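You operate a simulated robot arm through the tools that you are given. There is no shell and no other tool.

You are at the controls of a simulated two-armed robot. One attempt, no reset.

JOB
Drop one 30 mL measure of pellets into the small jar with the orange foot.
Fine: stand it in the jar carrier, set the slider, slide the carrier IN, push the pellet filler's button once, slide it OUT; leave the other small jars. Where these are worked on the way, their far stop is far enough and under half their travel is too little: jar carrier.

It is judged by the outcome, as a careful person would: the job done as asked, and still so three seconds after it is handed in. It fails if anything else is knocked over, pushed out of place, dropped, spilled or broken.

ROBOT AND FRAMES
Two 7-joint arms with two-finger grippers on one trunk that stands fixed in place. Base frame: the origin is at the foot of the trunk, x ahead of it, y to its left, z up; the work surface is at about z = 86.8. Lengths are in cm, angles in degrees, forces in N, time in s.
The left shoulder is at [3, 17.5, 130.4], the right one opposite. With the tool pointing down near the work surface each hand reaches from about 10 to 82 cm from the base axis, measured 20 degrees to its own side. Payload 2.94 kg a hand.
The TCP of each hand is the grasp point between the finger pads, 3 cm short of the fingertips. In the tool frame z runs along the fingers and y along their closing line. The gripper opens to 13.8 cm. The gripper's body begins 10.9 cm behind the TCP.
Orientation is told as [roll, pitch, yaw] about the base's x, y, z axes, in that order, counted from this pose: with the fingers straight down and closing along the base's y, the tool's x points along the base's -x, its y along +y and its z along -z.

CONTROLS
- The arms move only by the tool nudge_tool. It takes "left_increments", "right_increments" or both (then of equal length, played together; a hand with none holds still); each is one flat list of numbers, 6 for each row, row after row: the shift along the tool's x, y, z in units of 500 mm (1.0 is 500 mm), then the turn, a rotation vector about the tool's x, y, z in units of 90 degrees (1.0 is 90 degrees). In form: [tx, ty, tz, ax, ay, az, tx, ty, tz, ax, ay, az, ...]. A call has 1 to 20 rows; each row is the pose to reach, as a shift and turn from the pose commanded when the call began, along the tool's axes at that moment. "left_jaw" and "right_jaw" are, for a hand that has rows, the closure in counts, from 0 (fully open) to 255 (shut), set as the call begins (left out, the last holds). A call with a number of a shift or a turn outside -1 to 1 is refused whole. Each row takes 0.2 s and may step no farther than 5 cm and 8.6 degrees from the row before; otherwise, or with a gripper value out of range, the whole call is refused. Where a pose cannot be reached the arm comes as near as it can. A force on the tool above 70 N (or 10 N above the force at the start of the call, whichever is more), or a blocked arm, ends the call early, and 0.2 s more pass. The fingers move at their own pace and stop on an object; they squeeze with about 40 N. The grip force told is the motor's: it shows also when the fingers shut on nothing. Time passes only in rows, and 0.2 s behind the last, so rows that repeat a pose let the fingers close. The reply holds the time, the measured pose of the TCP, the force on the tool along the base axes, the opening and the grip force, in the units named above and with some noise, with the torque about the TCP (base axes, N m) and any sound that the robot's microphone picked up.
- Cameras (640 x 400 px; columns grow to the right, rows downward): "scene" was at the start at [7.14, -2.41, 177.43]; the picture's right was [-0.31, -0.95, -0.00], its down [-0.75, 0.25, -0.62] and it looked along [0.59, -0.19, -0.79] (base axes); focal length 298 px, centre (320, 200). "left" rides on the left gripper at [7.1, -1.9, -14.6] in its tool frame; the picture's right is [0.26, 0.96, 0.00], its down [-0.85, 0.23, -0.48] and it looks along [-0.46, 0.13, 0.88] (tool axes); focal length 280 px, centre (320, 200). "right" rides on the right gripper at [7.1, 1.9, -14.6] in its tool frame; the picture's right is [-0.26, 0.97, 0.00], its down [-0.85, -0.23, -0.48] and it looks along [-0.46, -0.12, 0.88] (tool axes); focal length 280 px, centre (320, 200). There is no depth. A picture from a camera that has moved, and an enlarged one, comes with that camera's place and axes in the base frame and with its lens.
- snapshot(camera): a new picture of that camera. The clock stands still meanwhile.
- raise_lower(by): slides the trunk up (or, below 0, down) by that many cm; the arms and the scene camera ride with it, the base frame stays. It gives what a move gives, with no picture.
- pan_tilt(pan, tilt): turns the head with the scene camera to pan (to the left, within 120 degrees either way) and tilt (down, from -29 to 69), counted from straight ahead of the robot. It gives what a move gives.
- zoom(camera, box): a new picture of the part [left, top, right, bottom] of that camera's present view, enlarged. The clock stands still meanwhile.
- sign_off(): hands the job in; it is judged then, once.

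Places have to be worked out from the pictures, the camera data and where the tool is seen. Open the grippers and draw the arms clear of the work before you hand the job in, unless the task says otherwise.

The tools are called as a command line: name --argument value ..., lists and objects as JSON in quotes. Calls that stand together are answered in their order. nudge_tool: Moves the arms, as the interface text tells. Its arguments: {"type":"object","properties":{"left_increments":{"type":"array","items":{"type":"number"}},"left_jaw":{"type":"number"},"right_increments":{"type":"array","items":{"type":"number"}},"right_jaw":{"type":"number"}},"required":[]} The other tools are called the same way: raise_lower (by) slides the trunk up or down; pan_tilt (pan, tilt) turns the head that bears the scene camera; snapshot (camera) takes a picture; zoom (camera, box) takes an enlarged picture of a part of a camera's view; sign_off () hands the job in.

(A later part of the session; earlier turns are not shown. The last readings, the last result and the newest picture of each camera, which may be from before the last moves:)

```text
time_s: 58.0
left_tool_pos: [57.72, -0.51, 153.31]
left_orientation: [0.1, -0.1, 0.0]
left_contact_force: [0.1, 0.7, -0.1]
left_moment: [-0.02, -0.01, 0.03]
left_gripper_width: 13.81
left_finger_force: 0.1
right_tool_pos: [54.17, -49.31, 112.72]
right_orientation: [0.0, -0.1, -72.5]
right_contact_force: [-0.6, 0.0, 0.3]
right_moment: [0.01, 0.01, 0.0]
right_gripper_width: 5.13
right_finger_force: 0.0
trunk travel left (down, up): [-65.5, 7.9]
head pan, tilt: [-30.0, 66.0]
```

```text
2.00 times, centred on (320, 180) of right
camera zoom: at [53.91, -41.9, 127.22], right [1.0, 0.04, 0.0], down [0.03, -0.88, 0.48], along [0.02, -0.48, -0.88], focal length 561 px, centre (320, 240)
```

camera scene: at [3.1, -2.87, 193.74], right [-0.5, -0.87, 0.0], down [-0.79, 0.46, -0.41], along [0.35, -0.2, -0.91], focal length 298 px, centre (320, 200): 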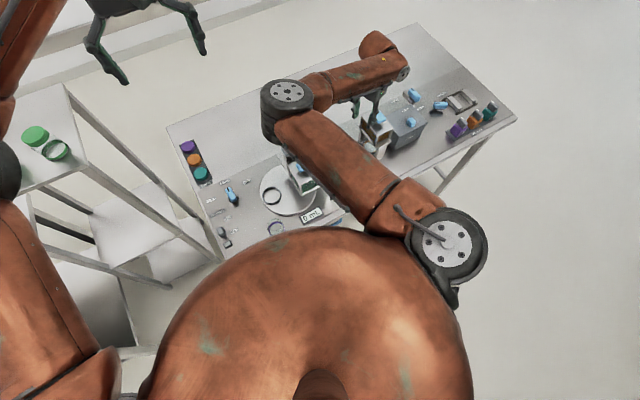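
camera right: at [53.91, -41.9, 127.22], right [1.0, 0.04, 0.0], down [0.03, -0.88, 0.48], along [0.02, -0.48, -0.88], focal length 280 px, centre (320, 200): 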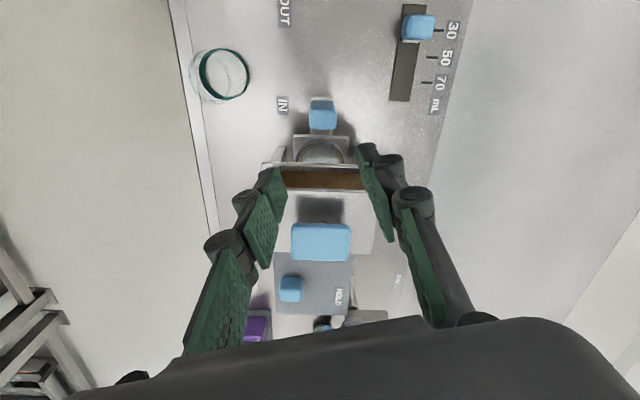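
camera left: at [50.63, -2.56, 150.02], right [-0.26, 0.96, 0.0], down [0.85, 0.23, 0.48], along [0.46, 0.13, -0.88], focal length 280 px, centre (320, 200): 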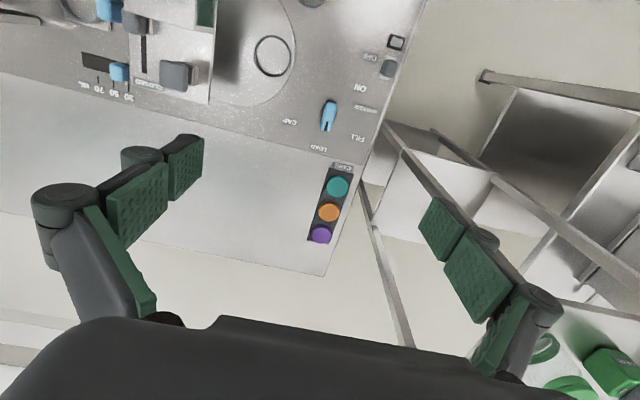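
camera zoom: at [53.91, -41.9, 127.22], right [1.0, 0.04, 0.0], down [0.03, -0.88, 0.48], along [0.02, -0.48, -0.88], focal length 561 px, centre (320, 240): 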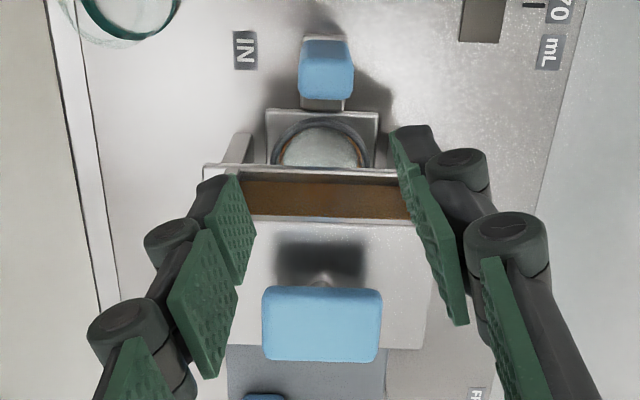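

The carrier is fully in and the button plate is centred near (54.6, -55.2) with its top around z = 110. I rise, close the jaws and move above the button.

nudge_tool --right_increments '[0, 0, -0.07, 0, 0, 0, 0, 0, -0.13, 0, 0, 0, -0.04, -0.009, -0.13, 0, 0, 0, -0.08, -0.018, -0.13, 0, 0, 0, -0.1151, -0.0273, -0.13, 0, 0, 0, -0.1151, -0.0273, -0.13, 0, 0, 0]' --right_jaw 255

snapshot --camera "right"

snapshot --camera "scene"

```text
time_s: 59.4
left_tool_pos: [57.73, -0.72, 153.24]
left_orientation: [0.0, 0.1, 0.0]
left_contact_force: [0.3, 0.4, -0.9]
left_moment: [0.0, 0.02, -0.02]
left_gripper_width: 13.81
left_finger_force: 0.1
right_tool_pos: [54.77, -55.27, 119.06]
right_orientation: [0.1, 0.0, -72.7]
right_contact_force: [-0.2, 0.9, 0.1]
right_moment: [0.0, 0.04, 0.05]
right_gripper_width: 0.01
right_finger_force: 28.5
trunk travel left (down, up): [-65.5, 7.9]
head pan, tilt: [-30.0, 66.0]
```

```text
taken
camera right: at [54.48, -47.84, 133.6], right [1.0, 0.04, 0.0], down [0.03, -0.88, 0.48], along [0.02, -0.48, -0.88], focal length 280 px, centre (320, 200)
```

right: 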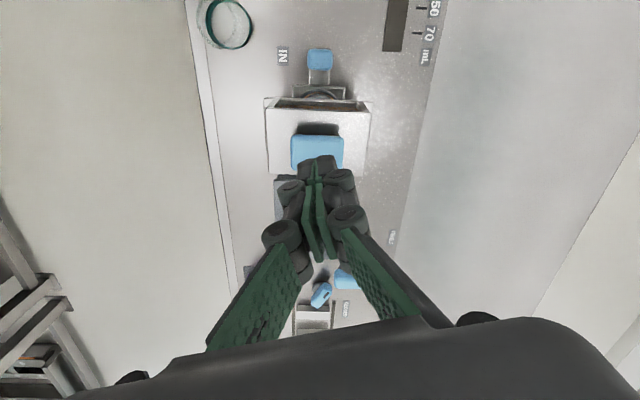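

```text
taken
camera scene: at [3.26, -3.04, 193.74], right [-0.5, -0.87, 0.0], down [-0.79, 0.46, -0.41], along [0.35, -0.2, -0.91], focal length 298 px, centre (320, 200)
```

scene: 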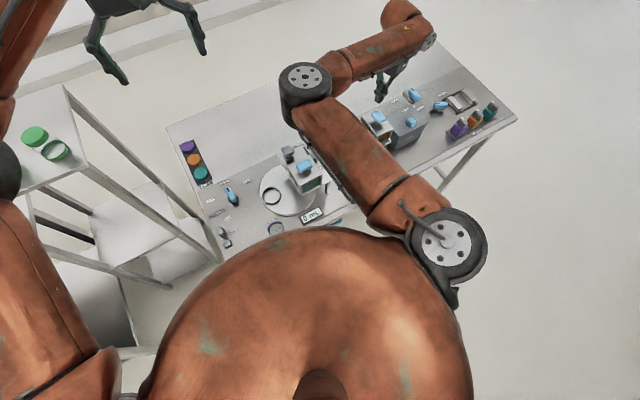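

zoom --camera "scene" --box '[350, 80, 420, 150]'

zoom --camera "right" --box '[255, 80, 385, 190]'

```text
5.71 times, centred on (385, 115) of scene
camera zoom: at [3.26, -3.04, 193.74], right [-0.5, -0.87, 0.0], down [-0.79, 0.46, -0.41], along [0.35, -0.2, -0.91], focal length 1706 px, centre (-51, 686)
```

zoom: 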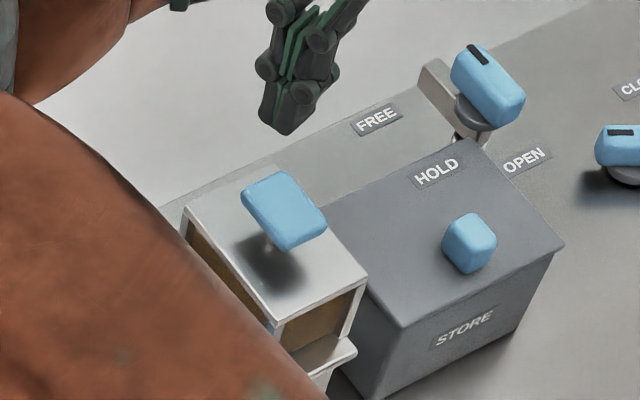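

```text
3.64 times, centred on (320, 135) of right
camera zoom: at [54.48, -47.84, 133.6], right [1.0, 0.04, 0.0], down [0.03, -0.88, 0.48], along [0.02, -0.48, -0.88], focal length 1020 px, centre (320, 436)
```

zoom: 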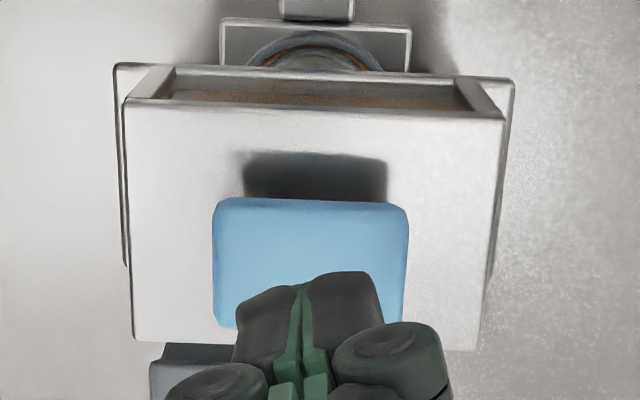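

Better triangulation puts the button at about (54.5, -56.9) with its top at z of about 107.5. I move over its centre and lower to about 3 cm above it.

nudge_tool --right_increments '[-0.0293, -0.0134, 0, 0, 0, 0, -0.0293, -0.0134, 0.05, 0, 0, 0, -0.0293, -0.0134, 0.1, 0, 0, 0]'

zoom --camera "scene" --box '[350, 80, 420, 150]'

zoom --camera "right" --box '[255, 100, 385, 210]'

```text
time_s: 60.2
left_tool_pos: [57.84, -0.67, 153.31]
left_orientation: [0.0, 0.0, -0.1]
left_contact_force: [0.6, -1.1, -0.6]
left_moment: [0.01, 0.01, -0.02]
left_gripper_width: 13.79
left_finger_force: 0.0
right_tool_pos: [54.64, -56.74, 114.1]
right_orientation: [0.1, -0.1, -72.5]
right_contact_force: [0.4, -0.2, -0.6]
right_moment: [0.0, -0.02, -0.03]
right_gripper_width: 0.0
right_finger_force: 28.3
trunk travel left (down, up): [-65.5, 7.9]
head pan, tilt: [-30.0, 66.0]
```

```text
5.71 times, centred on (385, 115) of scene
camera zoom: at [3.22, -3.01, 193.74], right [-0.5, -0.87, 0.0], down [-0.79, 0.46, -0.41], along [0.35, -0.2, -0.91], focal length 1706 px, centre (-51, 686)
```

zoom: 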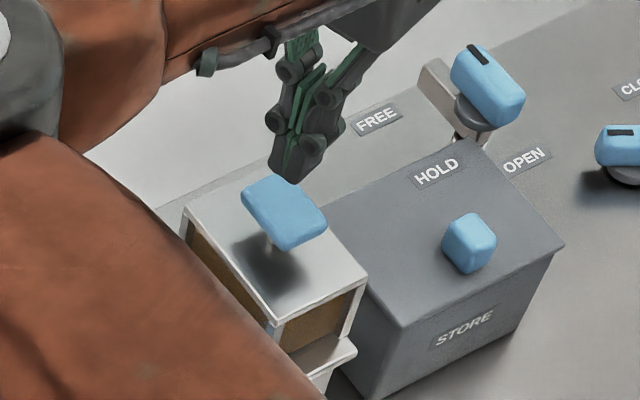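

```text
3.64 times, centred on (320, 155) of right
camera zoom: at [54.33, -49.43, 128.61], right [1.0, 0.04, 0.0], down [0.03, -0.88, 0.48], along [0.02, -0.48, -0.88], focal length 1020 px, centre (320, 364)
```

zoom: 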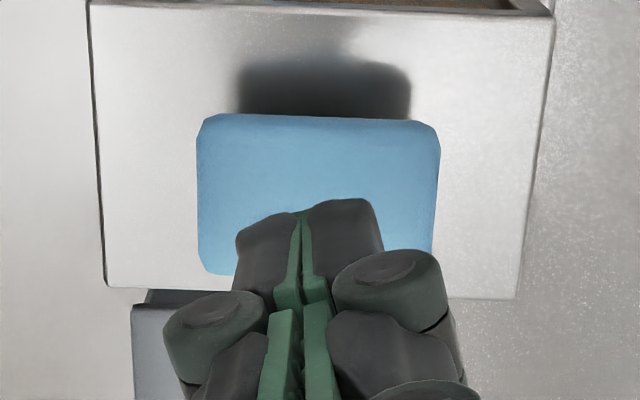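

The projected fingertip contact lands on the centre of the button. I lower 3 cm to just above it.

nudge_tool --right_increments '[0, 0, 0.03, 0, 0, 0, 0, 0, 0.056, 0, 0, 0]'

zoom --camera "scene" --box '[350, 80, 420, 150]'

```text
time_s: 60.8
left_tool_pos: [57.81, -0.55, 153.48]
left_orientation: [0.0, 0.0, 0.0]
left_contact_force: [0.4, -0.9, -0.4]
left_moment: [0.02, -0.02, -0.01]
left_gripper_width: 13.79
left_finger_force: 0.1
right_tool_pos: [54.61, -56.92, 111.51]
right_orientation: [0.3, -0.1, -72.5]
right_contact_force: [-0.5, 0.1, -0.3]
right_moment: [0.02, 0.0, -0.02]
right_gripper_width: 0.02
right_finger_force: 28.3
trunk travel left (down, up): [-65.5, 7.9]
head pan, tilt: [-30.0, 66.0]
```

```text
5.71 times, centred on (385, 115) of scene
camera zoom: at [3.21, -3.07, 193.74], right [-0.5, -0.87, 0.0], down [-0.79, 0.46, -0.41], along [0.35, -0.2, -0.91], focal length 1706 px, centre (-51, 686)
```

zoom: 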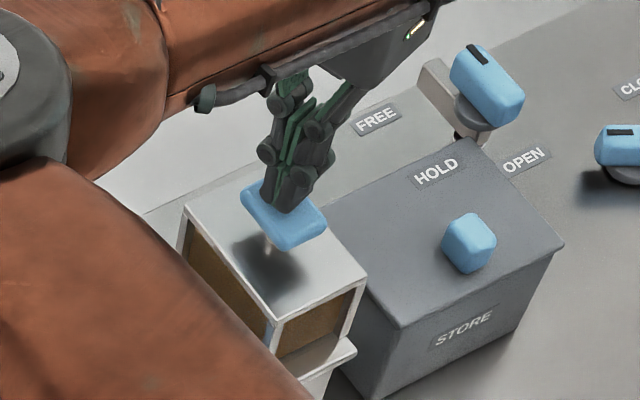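

The tips are just above the button. I press down 1 cm in 2.5 mm steps and read the force.

nudge_tool --right_increments '[0, 0, 0.005, 0, 0, 0, 0, 0, 0.01, 0, 0, 0, 0, 0, 0.015, 0, 0, 0, 0, 0, 0.02, 0, 0, 0]'

zoom --camera "scene" --box '[350, 80, 420, 150]'

```text
time_s: 61.8
left_tool_pos: [57.77, -0.54, 153.39]
left_orientation: [0.0, 0.0, 0.0]
left_contact_force: [0.4, 0.4, 0.1]
left_moment: [-0.02, 0.0, 0.0]
left_gripper_width: 13.81
left_finger_force: 0.1
right_tool_pos: [54.59, -56.67, 110.52]
right_orientation: [0.2, -0.1, -72.6]
right_contact_force: [-1.0, 0.9, 1.6]
right_moment: [0.02, -0.01, -0.02]
right_gripper_width: 0.61
right_finger_force: 28.3
trunk travel left (down, up): [-65.5, 7.9]
head pan, tilt: [-30.0, 66.0]
```

```text
5.71 times, centred on (385, 115) of scene
camera zoom: at [3.18, -3.0, 193.74], right [-0.5, -0.87, 0.0], down [-0.79, 0.46, -0.41], along [0.35, -0.2, -0.91], focal length 1706 px, centre (-51, 686)
```

zoom: 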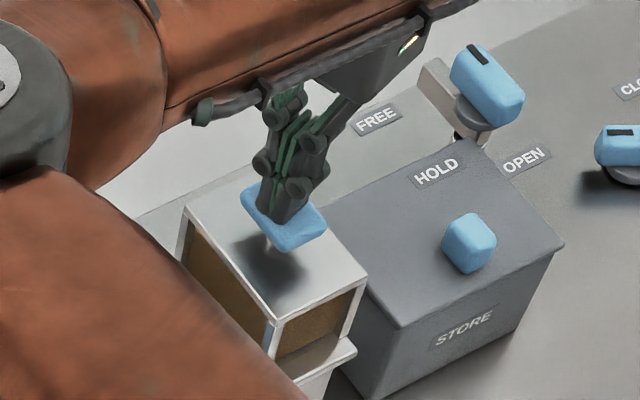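

Contact is beginning (1.6 N). I continue pressing in small steps.

nudge_tool --right_increments '[0, 0, 0.005, 0, 0, 0, 0, 0, 0.01, 0, 0, 0, 0, 0, 0.015, 0, 0, 0]' --right_jaw 255

zoom --camera "scene" --box '[350, 80, 420, 150]'

```text
time_s: 62.6
left_tool_pos: [57.72, -0.56, 153.49]
left_orientation: [0.0, 0.0, 0.0]
left_contact_force: [0.9, 0.3, -0.2]
left_moment: [0.0, 0.03, -0.04]
left_gripper_width: 13.8
left_finger_force: 0.0
right_tool_pos: [54.54, -56.71, 109.68]
right_orientation: [0.1, -0.1, -72.6]
right_contact_force: [-0.3, 1.3, 3.6]
right_moment: [0.05, 0.01, -0.03]
right_gripper_width: 0.6
right_finger_force: 28.3
trunk travel left (down, up): [-65.5, 7.9]
head pan, tilt: [-30.0, 66.0]
heard: click
```

```text
5.71 times, centred on (385, 115) of scene
camera zoom: at [3.17, -2.95, 193.74], right [-0.5, -0.87, 0.0], down [-0.79, 0.46, -0.41], along [0.35, -0.2, -0.91], focal length 1706 px, centre (-51, 686)
```

zoom: 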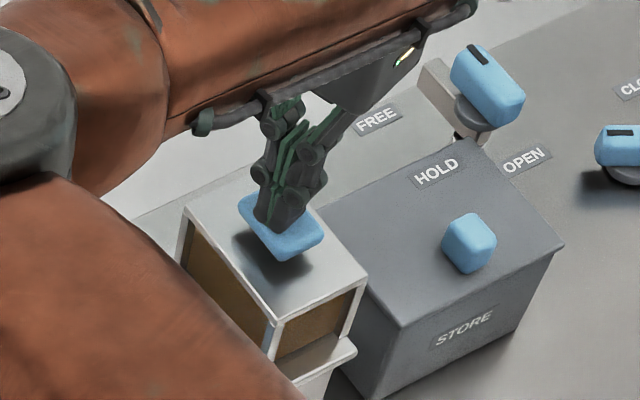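

A click was heard: the button was pressed once. I raise the hand straight up now.

nudge_tool --right_increments '[0, 0, -0.04, 0, 0, 0, 0, 0, -0.1, 0, 0, 0, 0, 0, -0.18, 0, 0, 0, 0, 0, -0.2, 0, 0, 0]'

snapshot --camera "right"

zoom --camera "scene" --box '[340, 80, 420, 170]'

```text
time_s: 63.6
left_tool_pos: [57.75, -0.68, 153.4]
left_orientation: [0.0, 0.0, -0.1]
left_contact_force: [-0.2, 0.4, -0.8]
left_moment: [0.0, 0.01, 0.01]
left_gripper_width: 13.8
left_finger_force: 0.1
right_tool_pos: [54.44, -56.64, 119.58]
right_orientation: [0.1, -0.1, -72.6]
right_contact_force: [-0.8, -0.3, 0.1]
right_moment: [-0.03, 0.0, -0.01]
right_gripper_width: 0.0
right_finger_force: 28.5
trunk travel left (down, up): [-65.5, 7.9]
head pan, tilt: [-30.0, 66.0]
```

```text
taken
camera right: at [54.22, -49.15, 134.23], right [1.0, 0.04, 0.0], down [0.03, -0.88, 0.48], along [0.02, -0.48, -0.88], focal length 280 px, centre (320, 200)
```

right: 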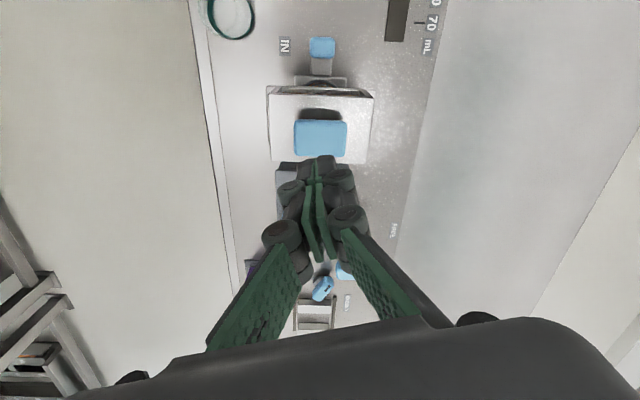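

```text
4.44 times, centred on (380, 125) of scene
camera zoom: at [3.21, -3.04, 193.73], right [-0.5, -0.87, 0.0], down [-0.79, 0.46, -0.41], along [0.35, -0.2, -0.91], focal length 1327 px, centre (53, 533)
```

zoom: 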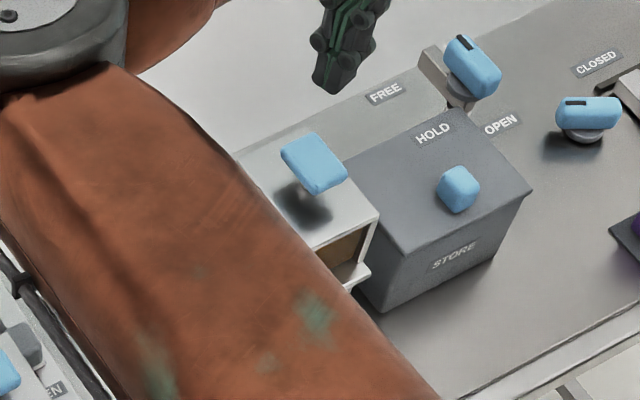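

The button sprang back. I go back above the handle, now near (54.5, -48.95), with the jaws opened.

nudge_tool --right_increments '[0.0732, 0.0241, 0, 0, 0, 0, 0.1463, 0.0482, 0, 0, 0, 0, 0.1463, 0.0482, 0.07, 0, 0, 0, 0.1463, 0.0482, 0.14, 0, 0, 0]' --right_jaw 143

snapshot --camera "right"

zoom --camera "right" --box '[260, 70, 390, 210]'

```text
time_s: 64.6
left_tool_pos: [57.8, -0.68, 153.26]
left_orientation: [0.1, 0.1, 0.0]
left_contact_force: [-0.4, -0.4, 0.1]
left_moment: [0.01, 0.04, 0.0]
left_gripper_width: 13.81
left_finger_force: 0.0
right_tool_pos: [54.71, -48.67, 112.85]
right_orientation: [0.1, -0.1, -72.6]
right_contact_force: [0.4, 0.0, -0.3]
right_moment: [0.02, -0.03, 0.01]
right_gripper_width: 6.05
right_finger_force: 0.0
trunk travel left (down, up): [-65.5, 7.9]
head pan, tilt: [-30.0, 66.0]
```

```text
taken
camera right: at [54.54, -41.31, 127.36], right [1.0, 0.04, 0.0], down [0.03, -0.88, 0.48], along [0.02, -0.48, -0.88], focal length 280 px, centre (320, 200)
```

right: 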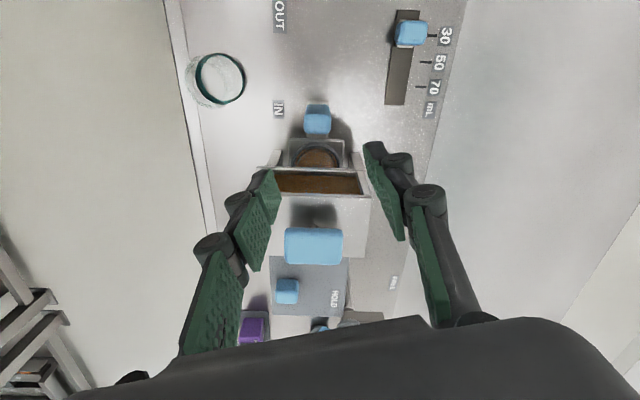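

```text
2.86 times, centred on (325, 140) of right
camera zoom: at [54.54, -41.31, 127.36], right [1.0, 0.04, 0.0], down [0.03, -0.88, 0.48], along [0.02, -0.48, -0.88], focal length 801 px, centre (306, 371)
```

zoom: 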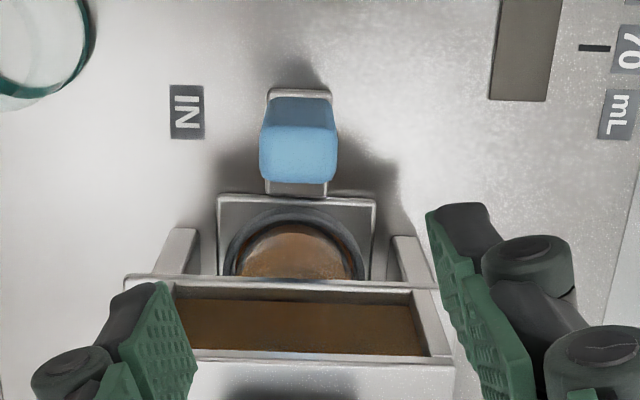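

Brown pellets are visible in the jar. I descend over the handle again to regrip it.

nudge_tool --right_increments '[-0.0032, -0.0031, 0.08, 0, 0, 0, -0.0032, -0.0031, 0.16, 0, 0, 0, -0.0032, -0.0031, 0.23, 0, 0, 0, -0.0032, -0.0031, 0.29, 0, 0, 0, -0.0032, -0.0031, 0.322, 0, 0, 0, -0.0032, -0.0031, 0.322, 0, 0, 0]'

snapshot --camera "right"

```text
time_s: 66.0
left_tool_pos: [57.81, -0.54, 153.39]
left_orientation: [0.1, 0.0, 0.0]
left_contact_force: [0.0, -0.1, -0.2]
left_moment: [-0.02, -0.01, -0.02]
left_gripper_width: 13.78
left_finger_force: 0.1
right_tool_pos: [54.68, -49.35, 96.55]
right_orientation: [0.1, -0.2, -72.5]
right_contact_force: [-0.2, 0.8, 0.8]
right_moment: [0.0, 0.0, -0.02]
right_gripper_width: 6.05
right_finger_force: 0.0
trunk travel left (down, up): [-65.5, 7.9]
head pan, tilt: [-30.0, 66.0]
```

```text
taken
camera right: at [54.38, -41.94, 111.15], right [1.0, 0.04, 0.0], down [0.03, -0.88, 0.48], along [0.02, -0.48, -0.88], focal length 280 px, centre (320, 200)
```

right: 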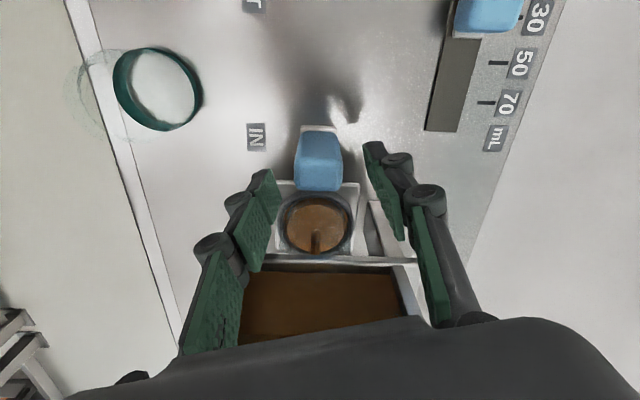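

There is a dark streak inside the jar that may be pellets still falling. I zoom in before moving the carrier.

zoom --camera "right" --box '[270, 170, 370, 270]'

zoom --camera "scene" --box '[330, 80, 420, 180]'

```text
4.00 times, centred on (320, 220) of right
camera zoom: at [54.38, -41.94, 111.15], right [1.0, 0.04, 0.0], down [0.03, -0.88, 0.48], along [0.02, -0.48, -0.88], focal length 1122 px, centre (320, 120)
```

zoom: 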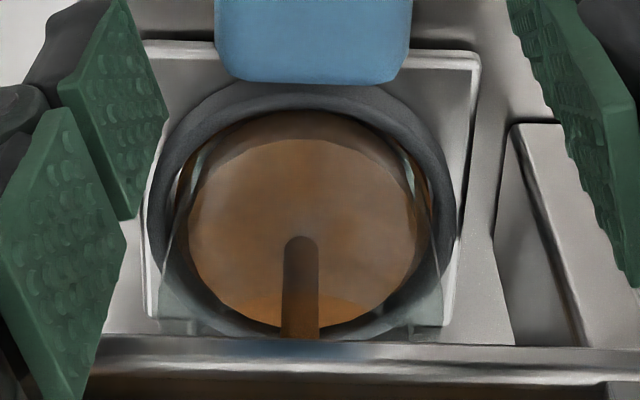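

```text
4.00 times, centred on (375, 130) of scene
camera zoom: at [3.17, -2.93, 193.74], right [-0.5, -0.87, 0.0], down [-0.79, 0.46, -0.41], along [0.35, -0.2, -0.91], focal length 1194 px, centre (100, 480)
```

zoom: 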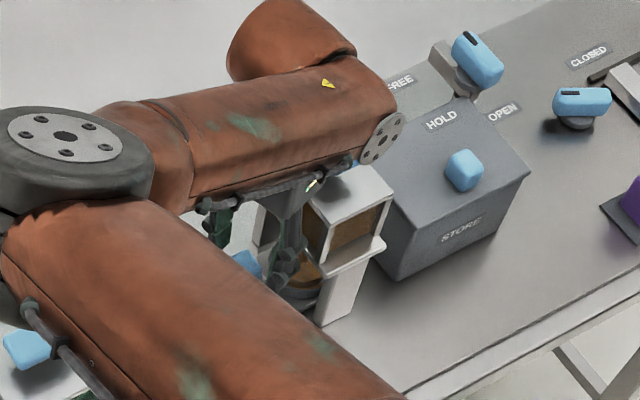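

A brown stream is still running from the spout into the jar, so dispensing is in progress. I hold still and wait.

nudge_tool --right_increments '[0, 0, 0, 0, 0, 0, 0, 0, 0, 0, 0, 0, 0, 0, 0, 0, 0, 0, 0, 0, 0, 0, 0, 0, 0, 0, 0, 0, 0, 0, 0, 0, 0, 0, 0, 0, 0, 0, 0, 0, 0, 0, 0, 0, 0, 0, 0, 0, 0, 0, 0, 0, 0, 0, 0, 0, 0, 0, 0, 0]'

zoom --camera "right" --box '[270, 170, 370, 270]'

```text
time_s: 68.2
left_tool_pos: [57.75, -0.67, 153.28]
left_orientation: [0.0, -0.1, -0.1]
left_contact_force: [0.4, -0.3, -1.1]
left_moment: [0.01, -0.02, 0.0]
left_gripper_width: 13.8
left_finger_force: 0.1
right_tool_pos: [54.66, -49.28, 96.61]
right_orientation: [0.1, -0.1, -72.6]
right_contact_force: [0.2, -0.1, 0.4]
right_moment: [0.04, -0.01, -0.03]
right_gripper_width: 6.02
right_finger_force: 0.0
trunk travel left (down, up): [-65.5, 7.9]
head pan, tilt: [-30.0, 66.0]
```

```text
4.00 times, centred on (320, 220) of right
camera zoom: at [54.39, -41.98, 111.13], right [1.0, 0.04, 0.0], down [0.03, -0.88, 0.48], along [0.02, -0.48, -0.88], focal length 1122 px, centre (320, 120)
```

zoom: 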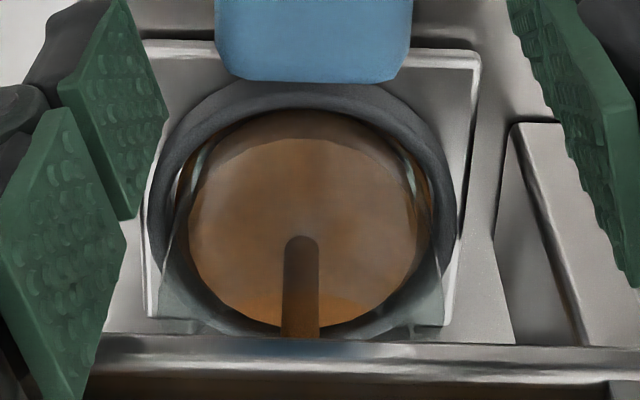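

The stream is still running. I wait another four seconds.

nudge_tool --right_increments '[0, 0, 0, 0, 0, 0, 0, 0, 0, 0, 0, 0, 0, 0, 0, 0, 0, 0, 0, 0, 0, 0, 0, 0, 0, 0, 0, 0, 0, 0, 0, 0, 0, 0, 0, 0, 0, 0, 0, 0, 0, 0, 0, 0, 0, 0, 0, 0, 0, 0, 0, 0, 0, 0, 0, 0, 0, 0, 0, 0, 0, 0, 0, 0, 0, 0, 0, 0, 0, 0, 0, 0, 0, 0, 0, 0, 0, 0, 0, 0, 0, 0, 0, 0, 0, 0, 0, 0, 0, 0, 0, 0, 0, 0, 0, 0, 0, 0, 0, 0, 0, 0, 0, 0, 0, 0, 0, 0, 0, 0, 0, 0, 0, 0, 0, 0, 0, 0, 0, 0]'

zoom --camera "right" --box '[270, 170, 370, 270]'

```text
time_s: 72.4
left_tool_pos: [57.66, -0.49, 153.36]
left_orientation: [0.0, 0.0, 0.0]
left_contact_force: [-0.6, -0.1, -0.4]
left_moment: [0.02, -0.02, 0.0]
left_gripper_width: 13.8
left_finger_force: 0.0
right_tool_pos: [54.65, -49.41, 96.72]
right_orientation: [0.1, -0.1, -72.7]
right_contact_force: [0.5, 0.5, 0.7]
right_moment: [0.0, 0.02, 0.05]
right_gripper_width: 6.06
right_finger_force: 0.1
trunk travel left (down, up): [-65.5, 7.9]
head pan, tilt: [-30.0, 66.0]
```

```text
4.00 times, centred on (320, 220) of right
camera zoom: at [54.39, -41.99, 111.12], right [1.0, 0.04, 0.0], down [0.03, -0.88, 0.48], along [0.02, -0.48, -0.88], focal length 1122 px, centre (320, 120)
```

zoom: 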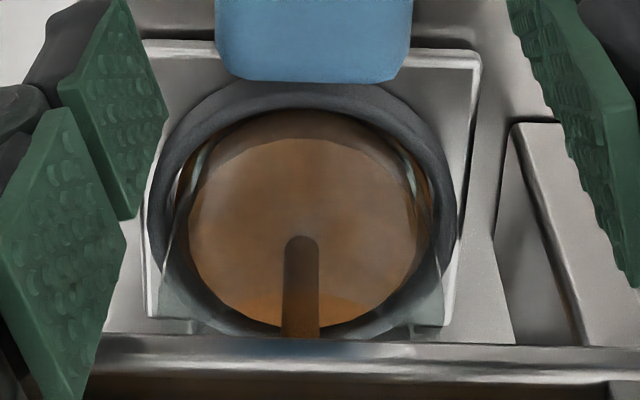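

The level looks unchanged, but the streak is still there. To be safe I wait longer and compare again before moving the carrier.

nudge_tool --right_increments '[0, 0, 0, 0, 0, 0, 0, 0, 0, 0, 0, 0, 0, 0, 0, 0, 0, 0, 0, 0, 0, 0, 0, 0, 0, 0, 0, 0, 0, 0, 0, 0, 0, 0, 0, 0, 0, 0, 0, 0, 0, 0, 0, 0, 0, 0, 0, 0, 0, 0, 0, 0, 0, 0, 0, 0, 0, 0, 0, 0, 0, 0, 0, 0, 0, 0, 0, 0, 0, 0, 0, 0, 0, 0, 0, 0, 0, 0, 0, 0, 0, 0, 0, 0, 0, 0, 0, 0, 0, 0, 0, 0, 0, 0, 0, 0, 0, 0, 0, 0, 0, 0, 0, 0, 0, 0, 0, 0, 0, 0, 0, 0, 0, 0, 0, 0, 0, 0, 0, 0]'

nudge_tool --right_increments '[0, 0, 0, 0, 0, 0, 0, 0, 0, 0, 0, 0, 0, 0, 0, 0, 0, 0, 0, 0, 0, 0, 0, 0, 0, 0, 0, 0, 0, 0, 0, 0, 0, 0, 0, 0, 0, 0, 0, 0, 0, 0, 0, 0, 0, 0, 0, 0, 0, 0, 0, 0, 0, 0, 0, 0, 0, 0, 0, 0, 0, 0, 0, 0, 0, 0, 0, 0, 0, 0, 0, 0, 0, 0, 0, 0, 0, 0, 0, 0, 0, 0, 0, 0, 0, 0, 0, 0, 0, 0, 0, 0, 0, 0, 0, 0, 0, 0, 0, 0, 0, 0, 0, 0, 0, 0, 0, 0, 0, 0, 0, 0, 0, 0, 0, 0, 0, 0, 0, 0]'

zoom --camera "right" --box '[270, 170, 370, 270]'

```text
time_s: 76.6
left_tool_pos: [57.69, -0.65, 153.24]
left_orientation: [0.0, 0.0, 0.0]
left_contact_force: [-0.5, 0.3, -0.4]
left_moment: [0.02, 0.03, 0.0]
left_gripper_width: 13.81
left_finger_force: 0.1
right_tool_pos: [54.64, -49.43, 96.61]
right_orientation: [0.2, -0.1, -72.6]
right_contact_force: [0.2, -0.3, 0.1]
right_moment: [0.01, 0.01, -0.05]
right_gripper_width: 6.07
right_finger_force: 0.1
trunk travel left (down, up): [-65.5, 7.9]
head pan, tilt: [-30.0, 66.0]
```

```text
time_s: 80.8
left_tool_pos: [57.75, -0.63, 153.35]
left_orientation: [0.0, 0.0, 0.1]
left_contact_force: [-0.7, -0.3, 0.7]
left_moment: [0.0, -0.01, 0.0]
left_gripper_width: 13.81
left_finger_force: 0.2
right_tool_pos: [54.65, -49.38, 96.63]
right_orientation: [0.0, 0.0, -72.6]
right_contact_force: [0.1, 0.0, 0.6]
right_moment: [-0.01, 0.01, 0.0]
right_gripper_width: 6.04
right_finger_force: 0.0
trunk travel left (down, up): [-65.5, 7.9]
head pan, tilt: [-30.0, 66.0]
```

```text
4.00 times, centred on (320, 220) of right
camera zoom: at [54.39, -41.99, 111.12], right [1.0, 0.04, 0.0], down [0.03, -0.88, 0.48], along [0.02, -0.48, -0.88], focal length 1122 px, centre (320, 120)
```

zoom: 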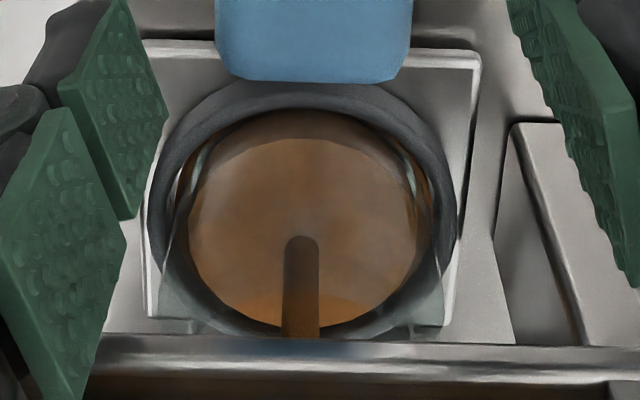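

The picture is identical after 12 s, so the dose looks finished and the streak may be the spout itself. I check beneath the filler from the scene camera.

zoom --camera "scene" --box '[375, 105, 425, 170]'

zoom --camera "scene" --box '[380, 170, 420, 215]'

zoom --camera "right" --box '[295, 215, 345, 260]'

```text
6.15 times, centred on (400, 138) of scene
camera zoom: at [3.21, -3.01, 193.74], right [-0.5, -0.87, 0.0], down [-0.79, 0.46, -0.41], along [0.35, -0.2, -0.91], focal length 1837 px, centre (-172, 585)
```

zoom: 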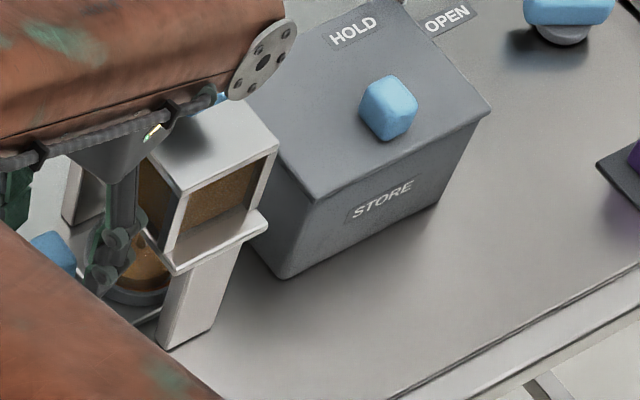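

```text
8.89 times, centred on (400, 192) of scene
camera zoom: at [3.21, -3.01, 193.74], right [-0.5, -0.87, 0.0], down [-0.79, 0.46, -0.41], along [0.35, -0.2, -0.91], focal length 2653 px, centre (-391, 267)
```

zoom: 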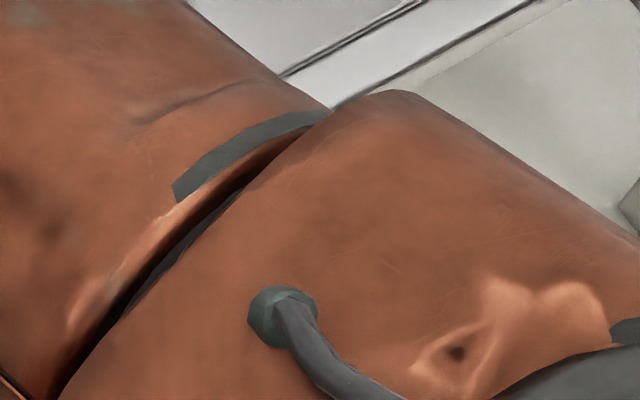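

```text
8.89 times, centred on (320, 238) of right
camera zoom: at [54.39, -41.99, 111.12], right [1.0, 0.04, 0.0], down [0.03, -0.88, 0.48], along [0.02, -0.48, -0.88], focal length 2492 px, centre (320, -133)
```

zoom: 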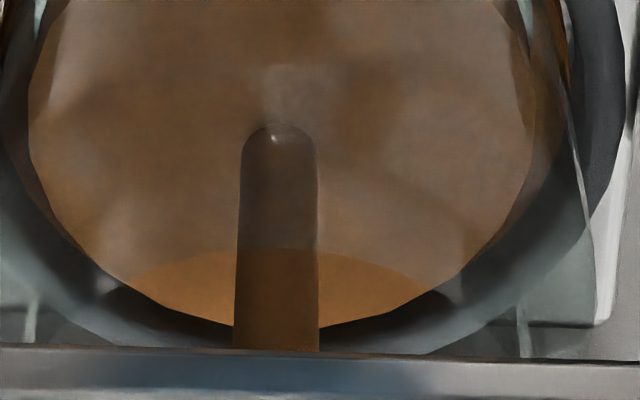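

The streak is a translucent column from the spout down to the pellet surface. I wait a little more and compare at the same magnification to be sure nothing is still flowing.

nudge_tool --right_increments '[0, 0, 0, 0, 0, 0, 0, 0, 0, 0, 0, 0, 0, 0, 0, 0, 0, 0, 0, 0, 0, 0, 0, 0, 0, 0, 0, 0, 0, 0, 0, 0, 0, 0, 0, 0, 0, 0, 0, 0, 0, 0, 0, 0, 0, 0, 0, 0, 0, 0, 0, 0, 0, 0, 0, 0, 0, 0, 0, 0, 0, 0, 0, 0, 0, 0, 0, 0, 0, 0, 0, 0, 0, 0, 0, 0, 0, 0, 0, 0, 0, 0, 0, 0, 0, 0, 0, 0, 0, 0, 0, 0, 0, 0, 0, 0, 0, 0, 0, 0, 0, 0, 0, 0, 0, 0, 0, 0, 0, 0, 0, 0, 0, 0, 0, 0, 0, 0, 0, 0]'

nudge_tool --right_increments '[0, 0, 0, 0, 0, 0, 0, 0, 0, 0, 0, 0, 0, 0, 0, 0, 0, 0, 0, 0, 0, 0, 0, 0, 0, 0, 0, 0, 0, 0, 0, 0, 0, 0, 0, 0, 0, 0, 0, 0, 0, 0, 0, 0, 0, 0, 0, 0, 0, 0, 0, 0, 0, 0, 0, 0, 0, 0, 0, 0, 0, 0, 0, 0, 0, 0, 0, 0, 0, 0, 0, 0, 0, 0, 0, 0, 0, 0, 0, 0, 0, 0, 0, 0, 0, 0, 0, 0, 0, 0, 0, 0, 0, 0, 0, 0, 0, 0, 0, 0, 0, 0, 0, 0, 0, 0, 0, 0, 0, 0, 0, 0, 0, 0, 0, 0, 0, 0, 0, 0]'

zoom --camera "right" --box '[295, 215, 345, 260]'

snapshot --camera "right"

```text
time_s: 85.0
left_tool_pos: [57.85, -0.59, 153.31]
left_orientation: [0.0, 0.0, 0.0]
left_contact_force: [0.3, -0.1, 0.2]
left_moment: [0.0, 0.02, 0.01]
left_gripper_width: 13.78
left_finger_force: 0.1
right_tool_pos: [54.61, -49.42, 96.53]
right_orientation: [0.1, -0.2, -72.6]
right_contact_force: [0.9, 0.0, -0.8]
right_moment: [0.01, 0.0, -0.01]
right_gripper_width: 6.08
right_finger_force: 0.0
trunk travel left (down, up): [-65.5, 7.9]
head pan, tilt: [-30.0, 66.0]
```

```text
time_s: 89.2
left_tool_pos: [57.75, -0.64, 153.34]
left_orientation: [0.0, 0.1, 0.0]
left_contact_force: [0.2, 0.3, -0.2]
left_moment: [-0.01, -0.02, -0.02]
left_gripper_width: 13.81
left_finger_force: 0.0
right_tool_pos: [54.71, -49.37, 96.64]
right_orientation: [0.1, -0.1, -72.6]
right_contact_force: [0.1, 0.3, -0.4]
right_moment: [-0.03, 0.0, -0.02]
right_gripper_width: 6.05
right_finger_force: 0.1
trunk travel left (down, up): [-65.5, 7.9]
head pan, tilt: [-30.0, 66.0]
```

```text
8.89 times, centred on (320, 238) of right
camera zoom: at [54.39, -41.99, 111.12], right [1.0, 0.04, 0.0], down [0.03, -0.88, 0.48], along [0.02, -0.48, -0.88], focal length 2492 px, centre (320, -133)
```

zoom: 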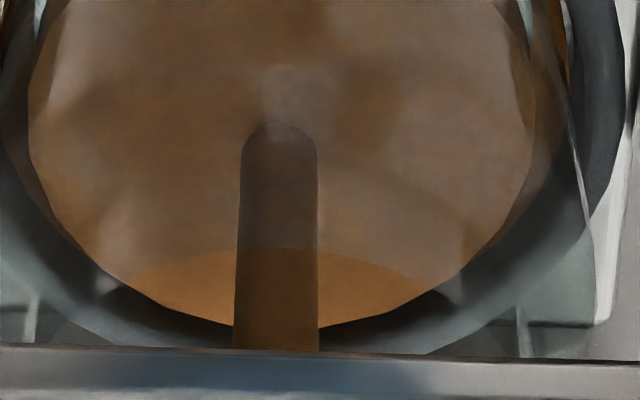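

```text
taken
camera right: at [54.39, -41.99, 111.12], right [1.0, 0.04, 0.0], down [0.03, -0.88, 0.48], along [0.02, -0.48, -0.88], focal length 280 px, centre (320, 200)
```

right: 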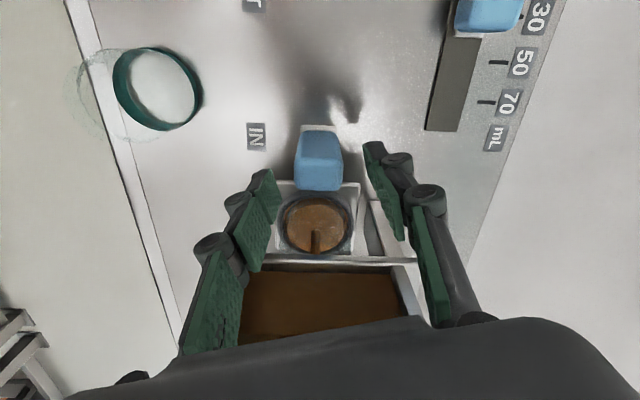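

Nothing has changed over 23 s, so the measure is complete. I centre on the handle and close the jaws on it.

nudge_tool --right_increments '[0.0101, 0.0011, 0, 0, 0, 0, 0.0101, 0.0011, 0, 0, 0, 0]'

nudge_tool --right_increments '[0, 0, 0, 0, 0, 0, 0, 0, 0, 0, 0, 0, 0, 0, 0, 0, 0, 0]' --right_jaw 255

snapshot --camera "right"

```text
time_s: 89.8
left_tool_pos: [57.62, -0.55, 153.33]
left_orientation: [-0.1, 0.0, -0.1]
left_contact_force: [0.5, -0.2, 0.0]
left_moment: [0.0, -0.02, 0.0]
left_gripper_width: 13.8
left_finger_force: 0.0
right_tool_pos: [54.61, -48.82, 96.5]
right_orientation: [0.1, -0.1, -72.5]
right_contact_force: [1.0, -0.6, 0.0]
right_moment: [0.0, 0.01, 0.03]
right_gripper_width: 6.07
right_finger_force: 0.0
trunk travel left (down, up): [-65.5, 7.9]
head pan, tilt: [-30.0, 66.0]
```

```text
time_s: 90.6
left_tool_pos: [57.72, -0.57, 153.43]
left_orientation: [0.0, 0.0, 0.1]
left_contact_force: [-0.5, 0.5, -0.9]
left_moment: [-0.01, 0.02, -0.02]
left_gripper_width: 13.79
left_finger_force: 0.1
right_tool_pos: [54.32, -48.95, 96.48]
right_orientation: [0.0, -0.2, -72.5]
right_contact_force: [-3.9, 0.9, 0.2]
right_moment: [-0.18, 0.25, -0.42]
right_gripper_width: 3.71
right_finger_force: 39.3
trunk travel left (down, up): [-65.5, 7.9]
head pan, tilt: [-30.0, 66.0]
```

```text
taken
camera right: at [54.21, -41.48, 111.08], right [1.0, 0.04, 0.0], down [0.03, -0.88, 0.48], along [0.02, -0.48, -0.88], focal length 280 px, centre (320, 200)
```

right: 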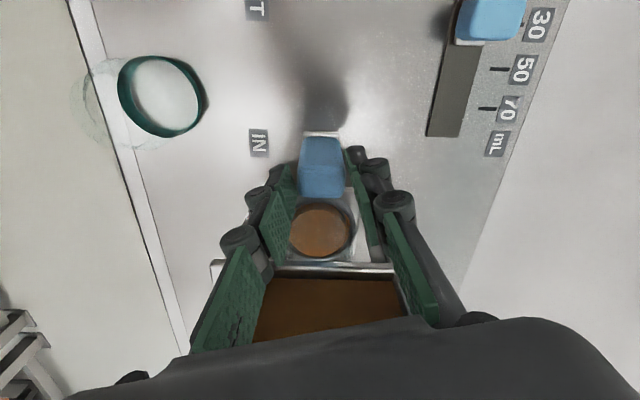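

The handle is gripped and the streak is gone from the jar. I draw the carrier out toward +y gently, 5 cm first.

nudge_tool --right_increments '[0.0057, 0.0018, 0, 0, 0, 0, 0.0143, 0.0045, 0, 0, 0, 0, 0.0238, 0.0075, 0, 0, 0, 0, 0.0334, 0.0105, 0, 0, 0, 0, 0.0429, 0.0135, 0, 0, 0, 0, 0.0525, 0.0165, 0, 0, 0, 0, 0.062, 0.0195, 0, 0, 0, 0, 0.0715, 0.0226, 0, 0, 0, 0, 0.0811, 0.0256, 0, 0, 0, 0, 0.0954, 0.0301, 0, 0, 0, 0]'

snapshot --camera "right"

```text
time_s: 92.8
left_tool_pos: [57.69, -0.51, 153.38]
left_orientation: [0.0, 0.0, 0.1]
left_contact_force: [-0.4, 1.0, 0.6]
left_moment: [-0.01, 0.02, 0.0]
left_gripper_width: 13.81
left_finger_force: 0.0
right_tool_pos: [54.52, -43.6, 96.61]
right_orientation: [0.1, 0.0, -72.6]
right_contact_force: [-8.1, 0.6, -4.0]
right_moment: [-0.46, -0.08, -0.65]
right_gripper_width: 3.7
right_finger_force: 45.0
trunk travel left (down, up): [-65.5, 7.9]
head pan, tilt: [-30.0, 66.0]
```

```text
taken
camera right: at [54.2, -36.28, 111.09], right [1.0, 0.04, 0.0], down [0.03, -0.88, 0.48], along [0.02, -0.48, -0.88], focal length 280 px, centre (320, 200)
```

right: 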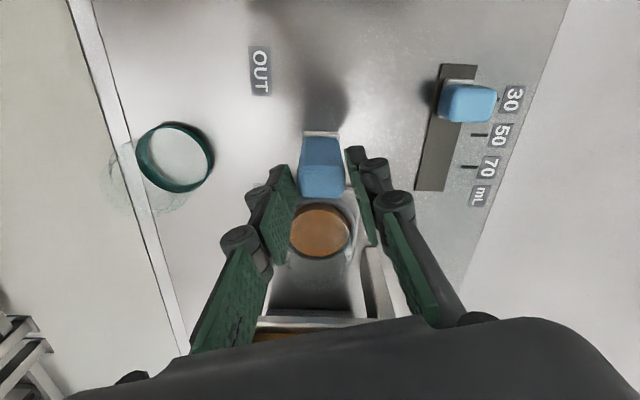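

The carrier comes out smoothly with the jar upright and full of pellets. I continue 4 cm more, easing the small sideways load.

nudge_tool --right_increments '[0.0101, 0.0011, 0, 0, 0, 0, 0.0197, 0.0041, 0, 0, 0, 0, 0.0292, 0.0071, 0, 0, 0, 0, 0.0388, 0.0101, 0, 0, 0, 0, 0.0483, 0.0131, 0, 0, 0, 0, 0.0578, 0.0161, 0, 0, 0, 0, 0.0674, 0.0191, 0, 0, 0, 0, 0.0769, 0.0222, 0, 0, 0, 0]'

snapshot --camera "right"

snapshot --camera "scene"

```text
time_s: 94.6
left_tool_pos: [57.78, -0.67, 153.3]
left_orientation: [0.1, 0.0, 0.0]
left_contact_force: [-0.2, -0.5, -0.1]
left_moment: [0.01, 0.0, 0.0]
left_gripper_width: 13.77
left_finger_force: 0.0
right_tool_pos: [54.37, -39.78, 96.56]
right_orientation: [0.0, 0.0, -72.6]
right_contact_force: [-4.5, -0.4, -4.4]
right_moment: [-0.38, -0.23, -0.66]
right_gripper_width: 3.69
right_finger_force: 44.7
trunk travel left (down, up): [-65.5, 7.9]
head pan, tilt: [-30.0, 66.0]
```

```text
taken
camera right: at [54.18, -32.25, 111.08], right [1.0, 0.04, 0.0], down [0.03, -0.88, 0.48], along [0.02, -0.48, -0.88], focal length 280 px, centre (320, 200)
```

right: 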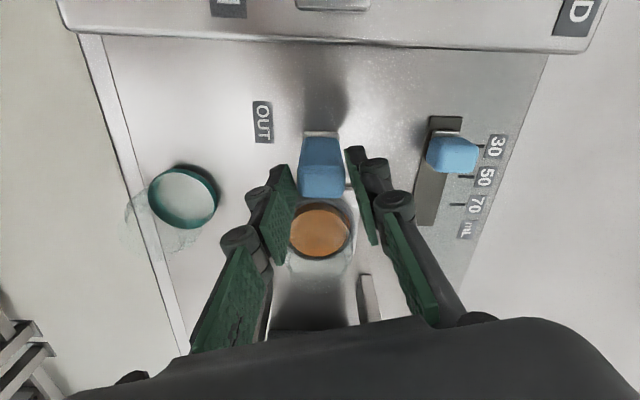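

```text
taken
camera scene: at [3.2, -3.03, 193.73], right [-0.5, -0.87, 0.0], down [-0.79, 0.46, -0.41], along [0.35, -0.2, -0.91], focal length 298 px, centre (320, 200)
```

scene: 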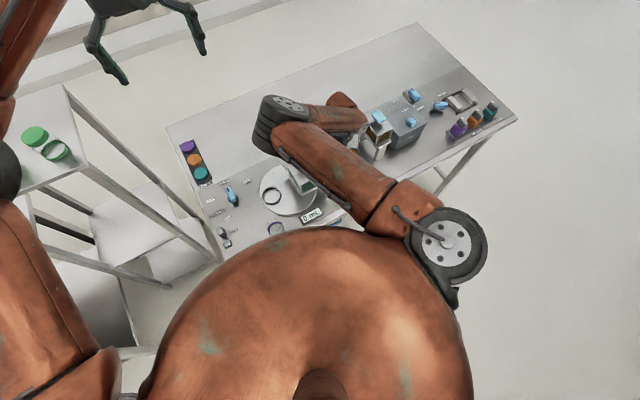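

At y of about -39.8. I continue in 3 mm steps to the OUT end.

nudge_tool --right_increments '[0.0057, 0.0018, 0, 0, 0, 0, 0.0114, 0.0036, 0, 0, 0, 0, 0.0172, 0.0054, 0, 0, 0, 0, 0.0229, 0.0072, 0, 0, 0, 0, 0.0286, 0.009, 0, 0, 0, 0, 0.0334, 0.0105, 0, 0, 0, 0]'

snapshot --camera "right"

```text
time_s: 96.0
left_tool_pos: [57.92, -0.6, 153.32]
left_orientation: [0.0, 0.1, 0.1]
left_contact_force: [-0.2, 0.7, 0.0]
left_moment: [0.0, -0.01, -0.01]
left_gripper_width: 13.8
left_finger_force: 0.0
right_tool_pos: [54.44, -38.14, 96.64]
right_orientation: [0.1, 0.0, -72.4]
right_contact_force: [2.3, 0.2, -12.9]
right_moment: [-0.68, -0.2, -0.69]
right_gripper_width: 3.7
right_finger_force: 45.1
right hand out of reach, approached as far as the arm can: row 6
trunk travel left (down, up): [-65.5, 7.9]
head pan, tilt: [-30.0, 66.0]
```

```text
taken
camera right: at [54.11, -30.79, 111.1], right [1.0, 0.04, 0.0], down [0.04, -0.88, 0.48], along [0.02, -0.47, -0.88], focal length 280 px, centre (320, 200)
```

right: 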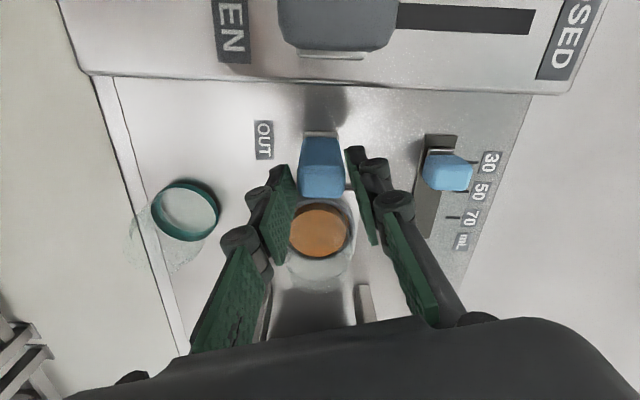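

The handle is back at its original OUT position (y -38.1 against -38.0 at the start). I open the jaws to release it.

nudge_tool --right_increments '[0, 0, 0, 0, 0, 0, 0, 0, 0, 0, 0, 0, 0, 0, 0, 0, 0, 0]' --right_jaw 143

snapshot --camera "right"

```text
time_s: 96.8
left_tool_pos: [57.83, -0.54, 153.45]
left_orientation: [0.1, 0.0, 0.0]
left_contact_force: [-0.6, -0.6, 0.3]
left_moment: [0.01, -0.02, -0.02]
left_gripper_width: 13.81
left_finger_force: 0.1
right_tool_pos: [54.26, -38.19, 96.75]
right_orientation: [0.3, -0.2, -72.5]
right_contact_force: [0.0, -0.5, 0.0]
right_moment: [0.0, -0.02, -0.03]
right_gripper_width: 6.06
right_finger_force: 0.0
trunk travel left (down, up): [-65.5, 7.9]
head pan, tilt: [-30.0, 66.0]
```

```text
taken
camera right: at [53.99, -30.81, 111.22], right [1.0, 0.04, 0.01], down [0.03, -0.88, 0.48], along [0.02, -0.48, -0.88], focal length 280 px, centre (320, 200)
```

right: 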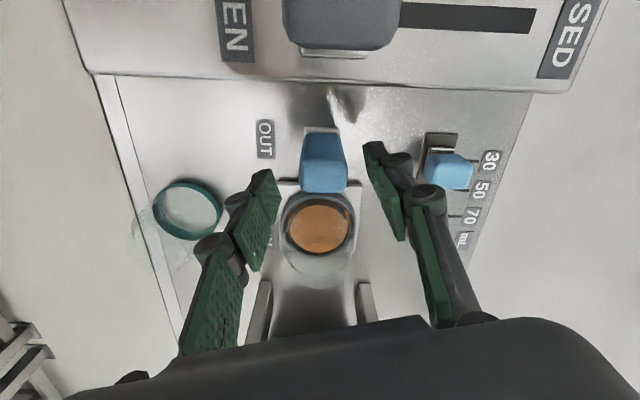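

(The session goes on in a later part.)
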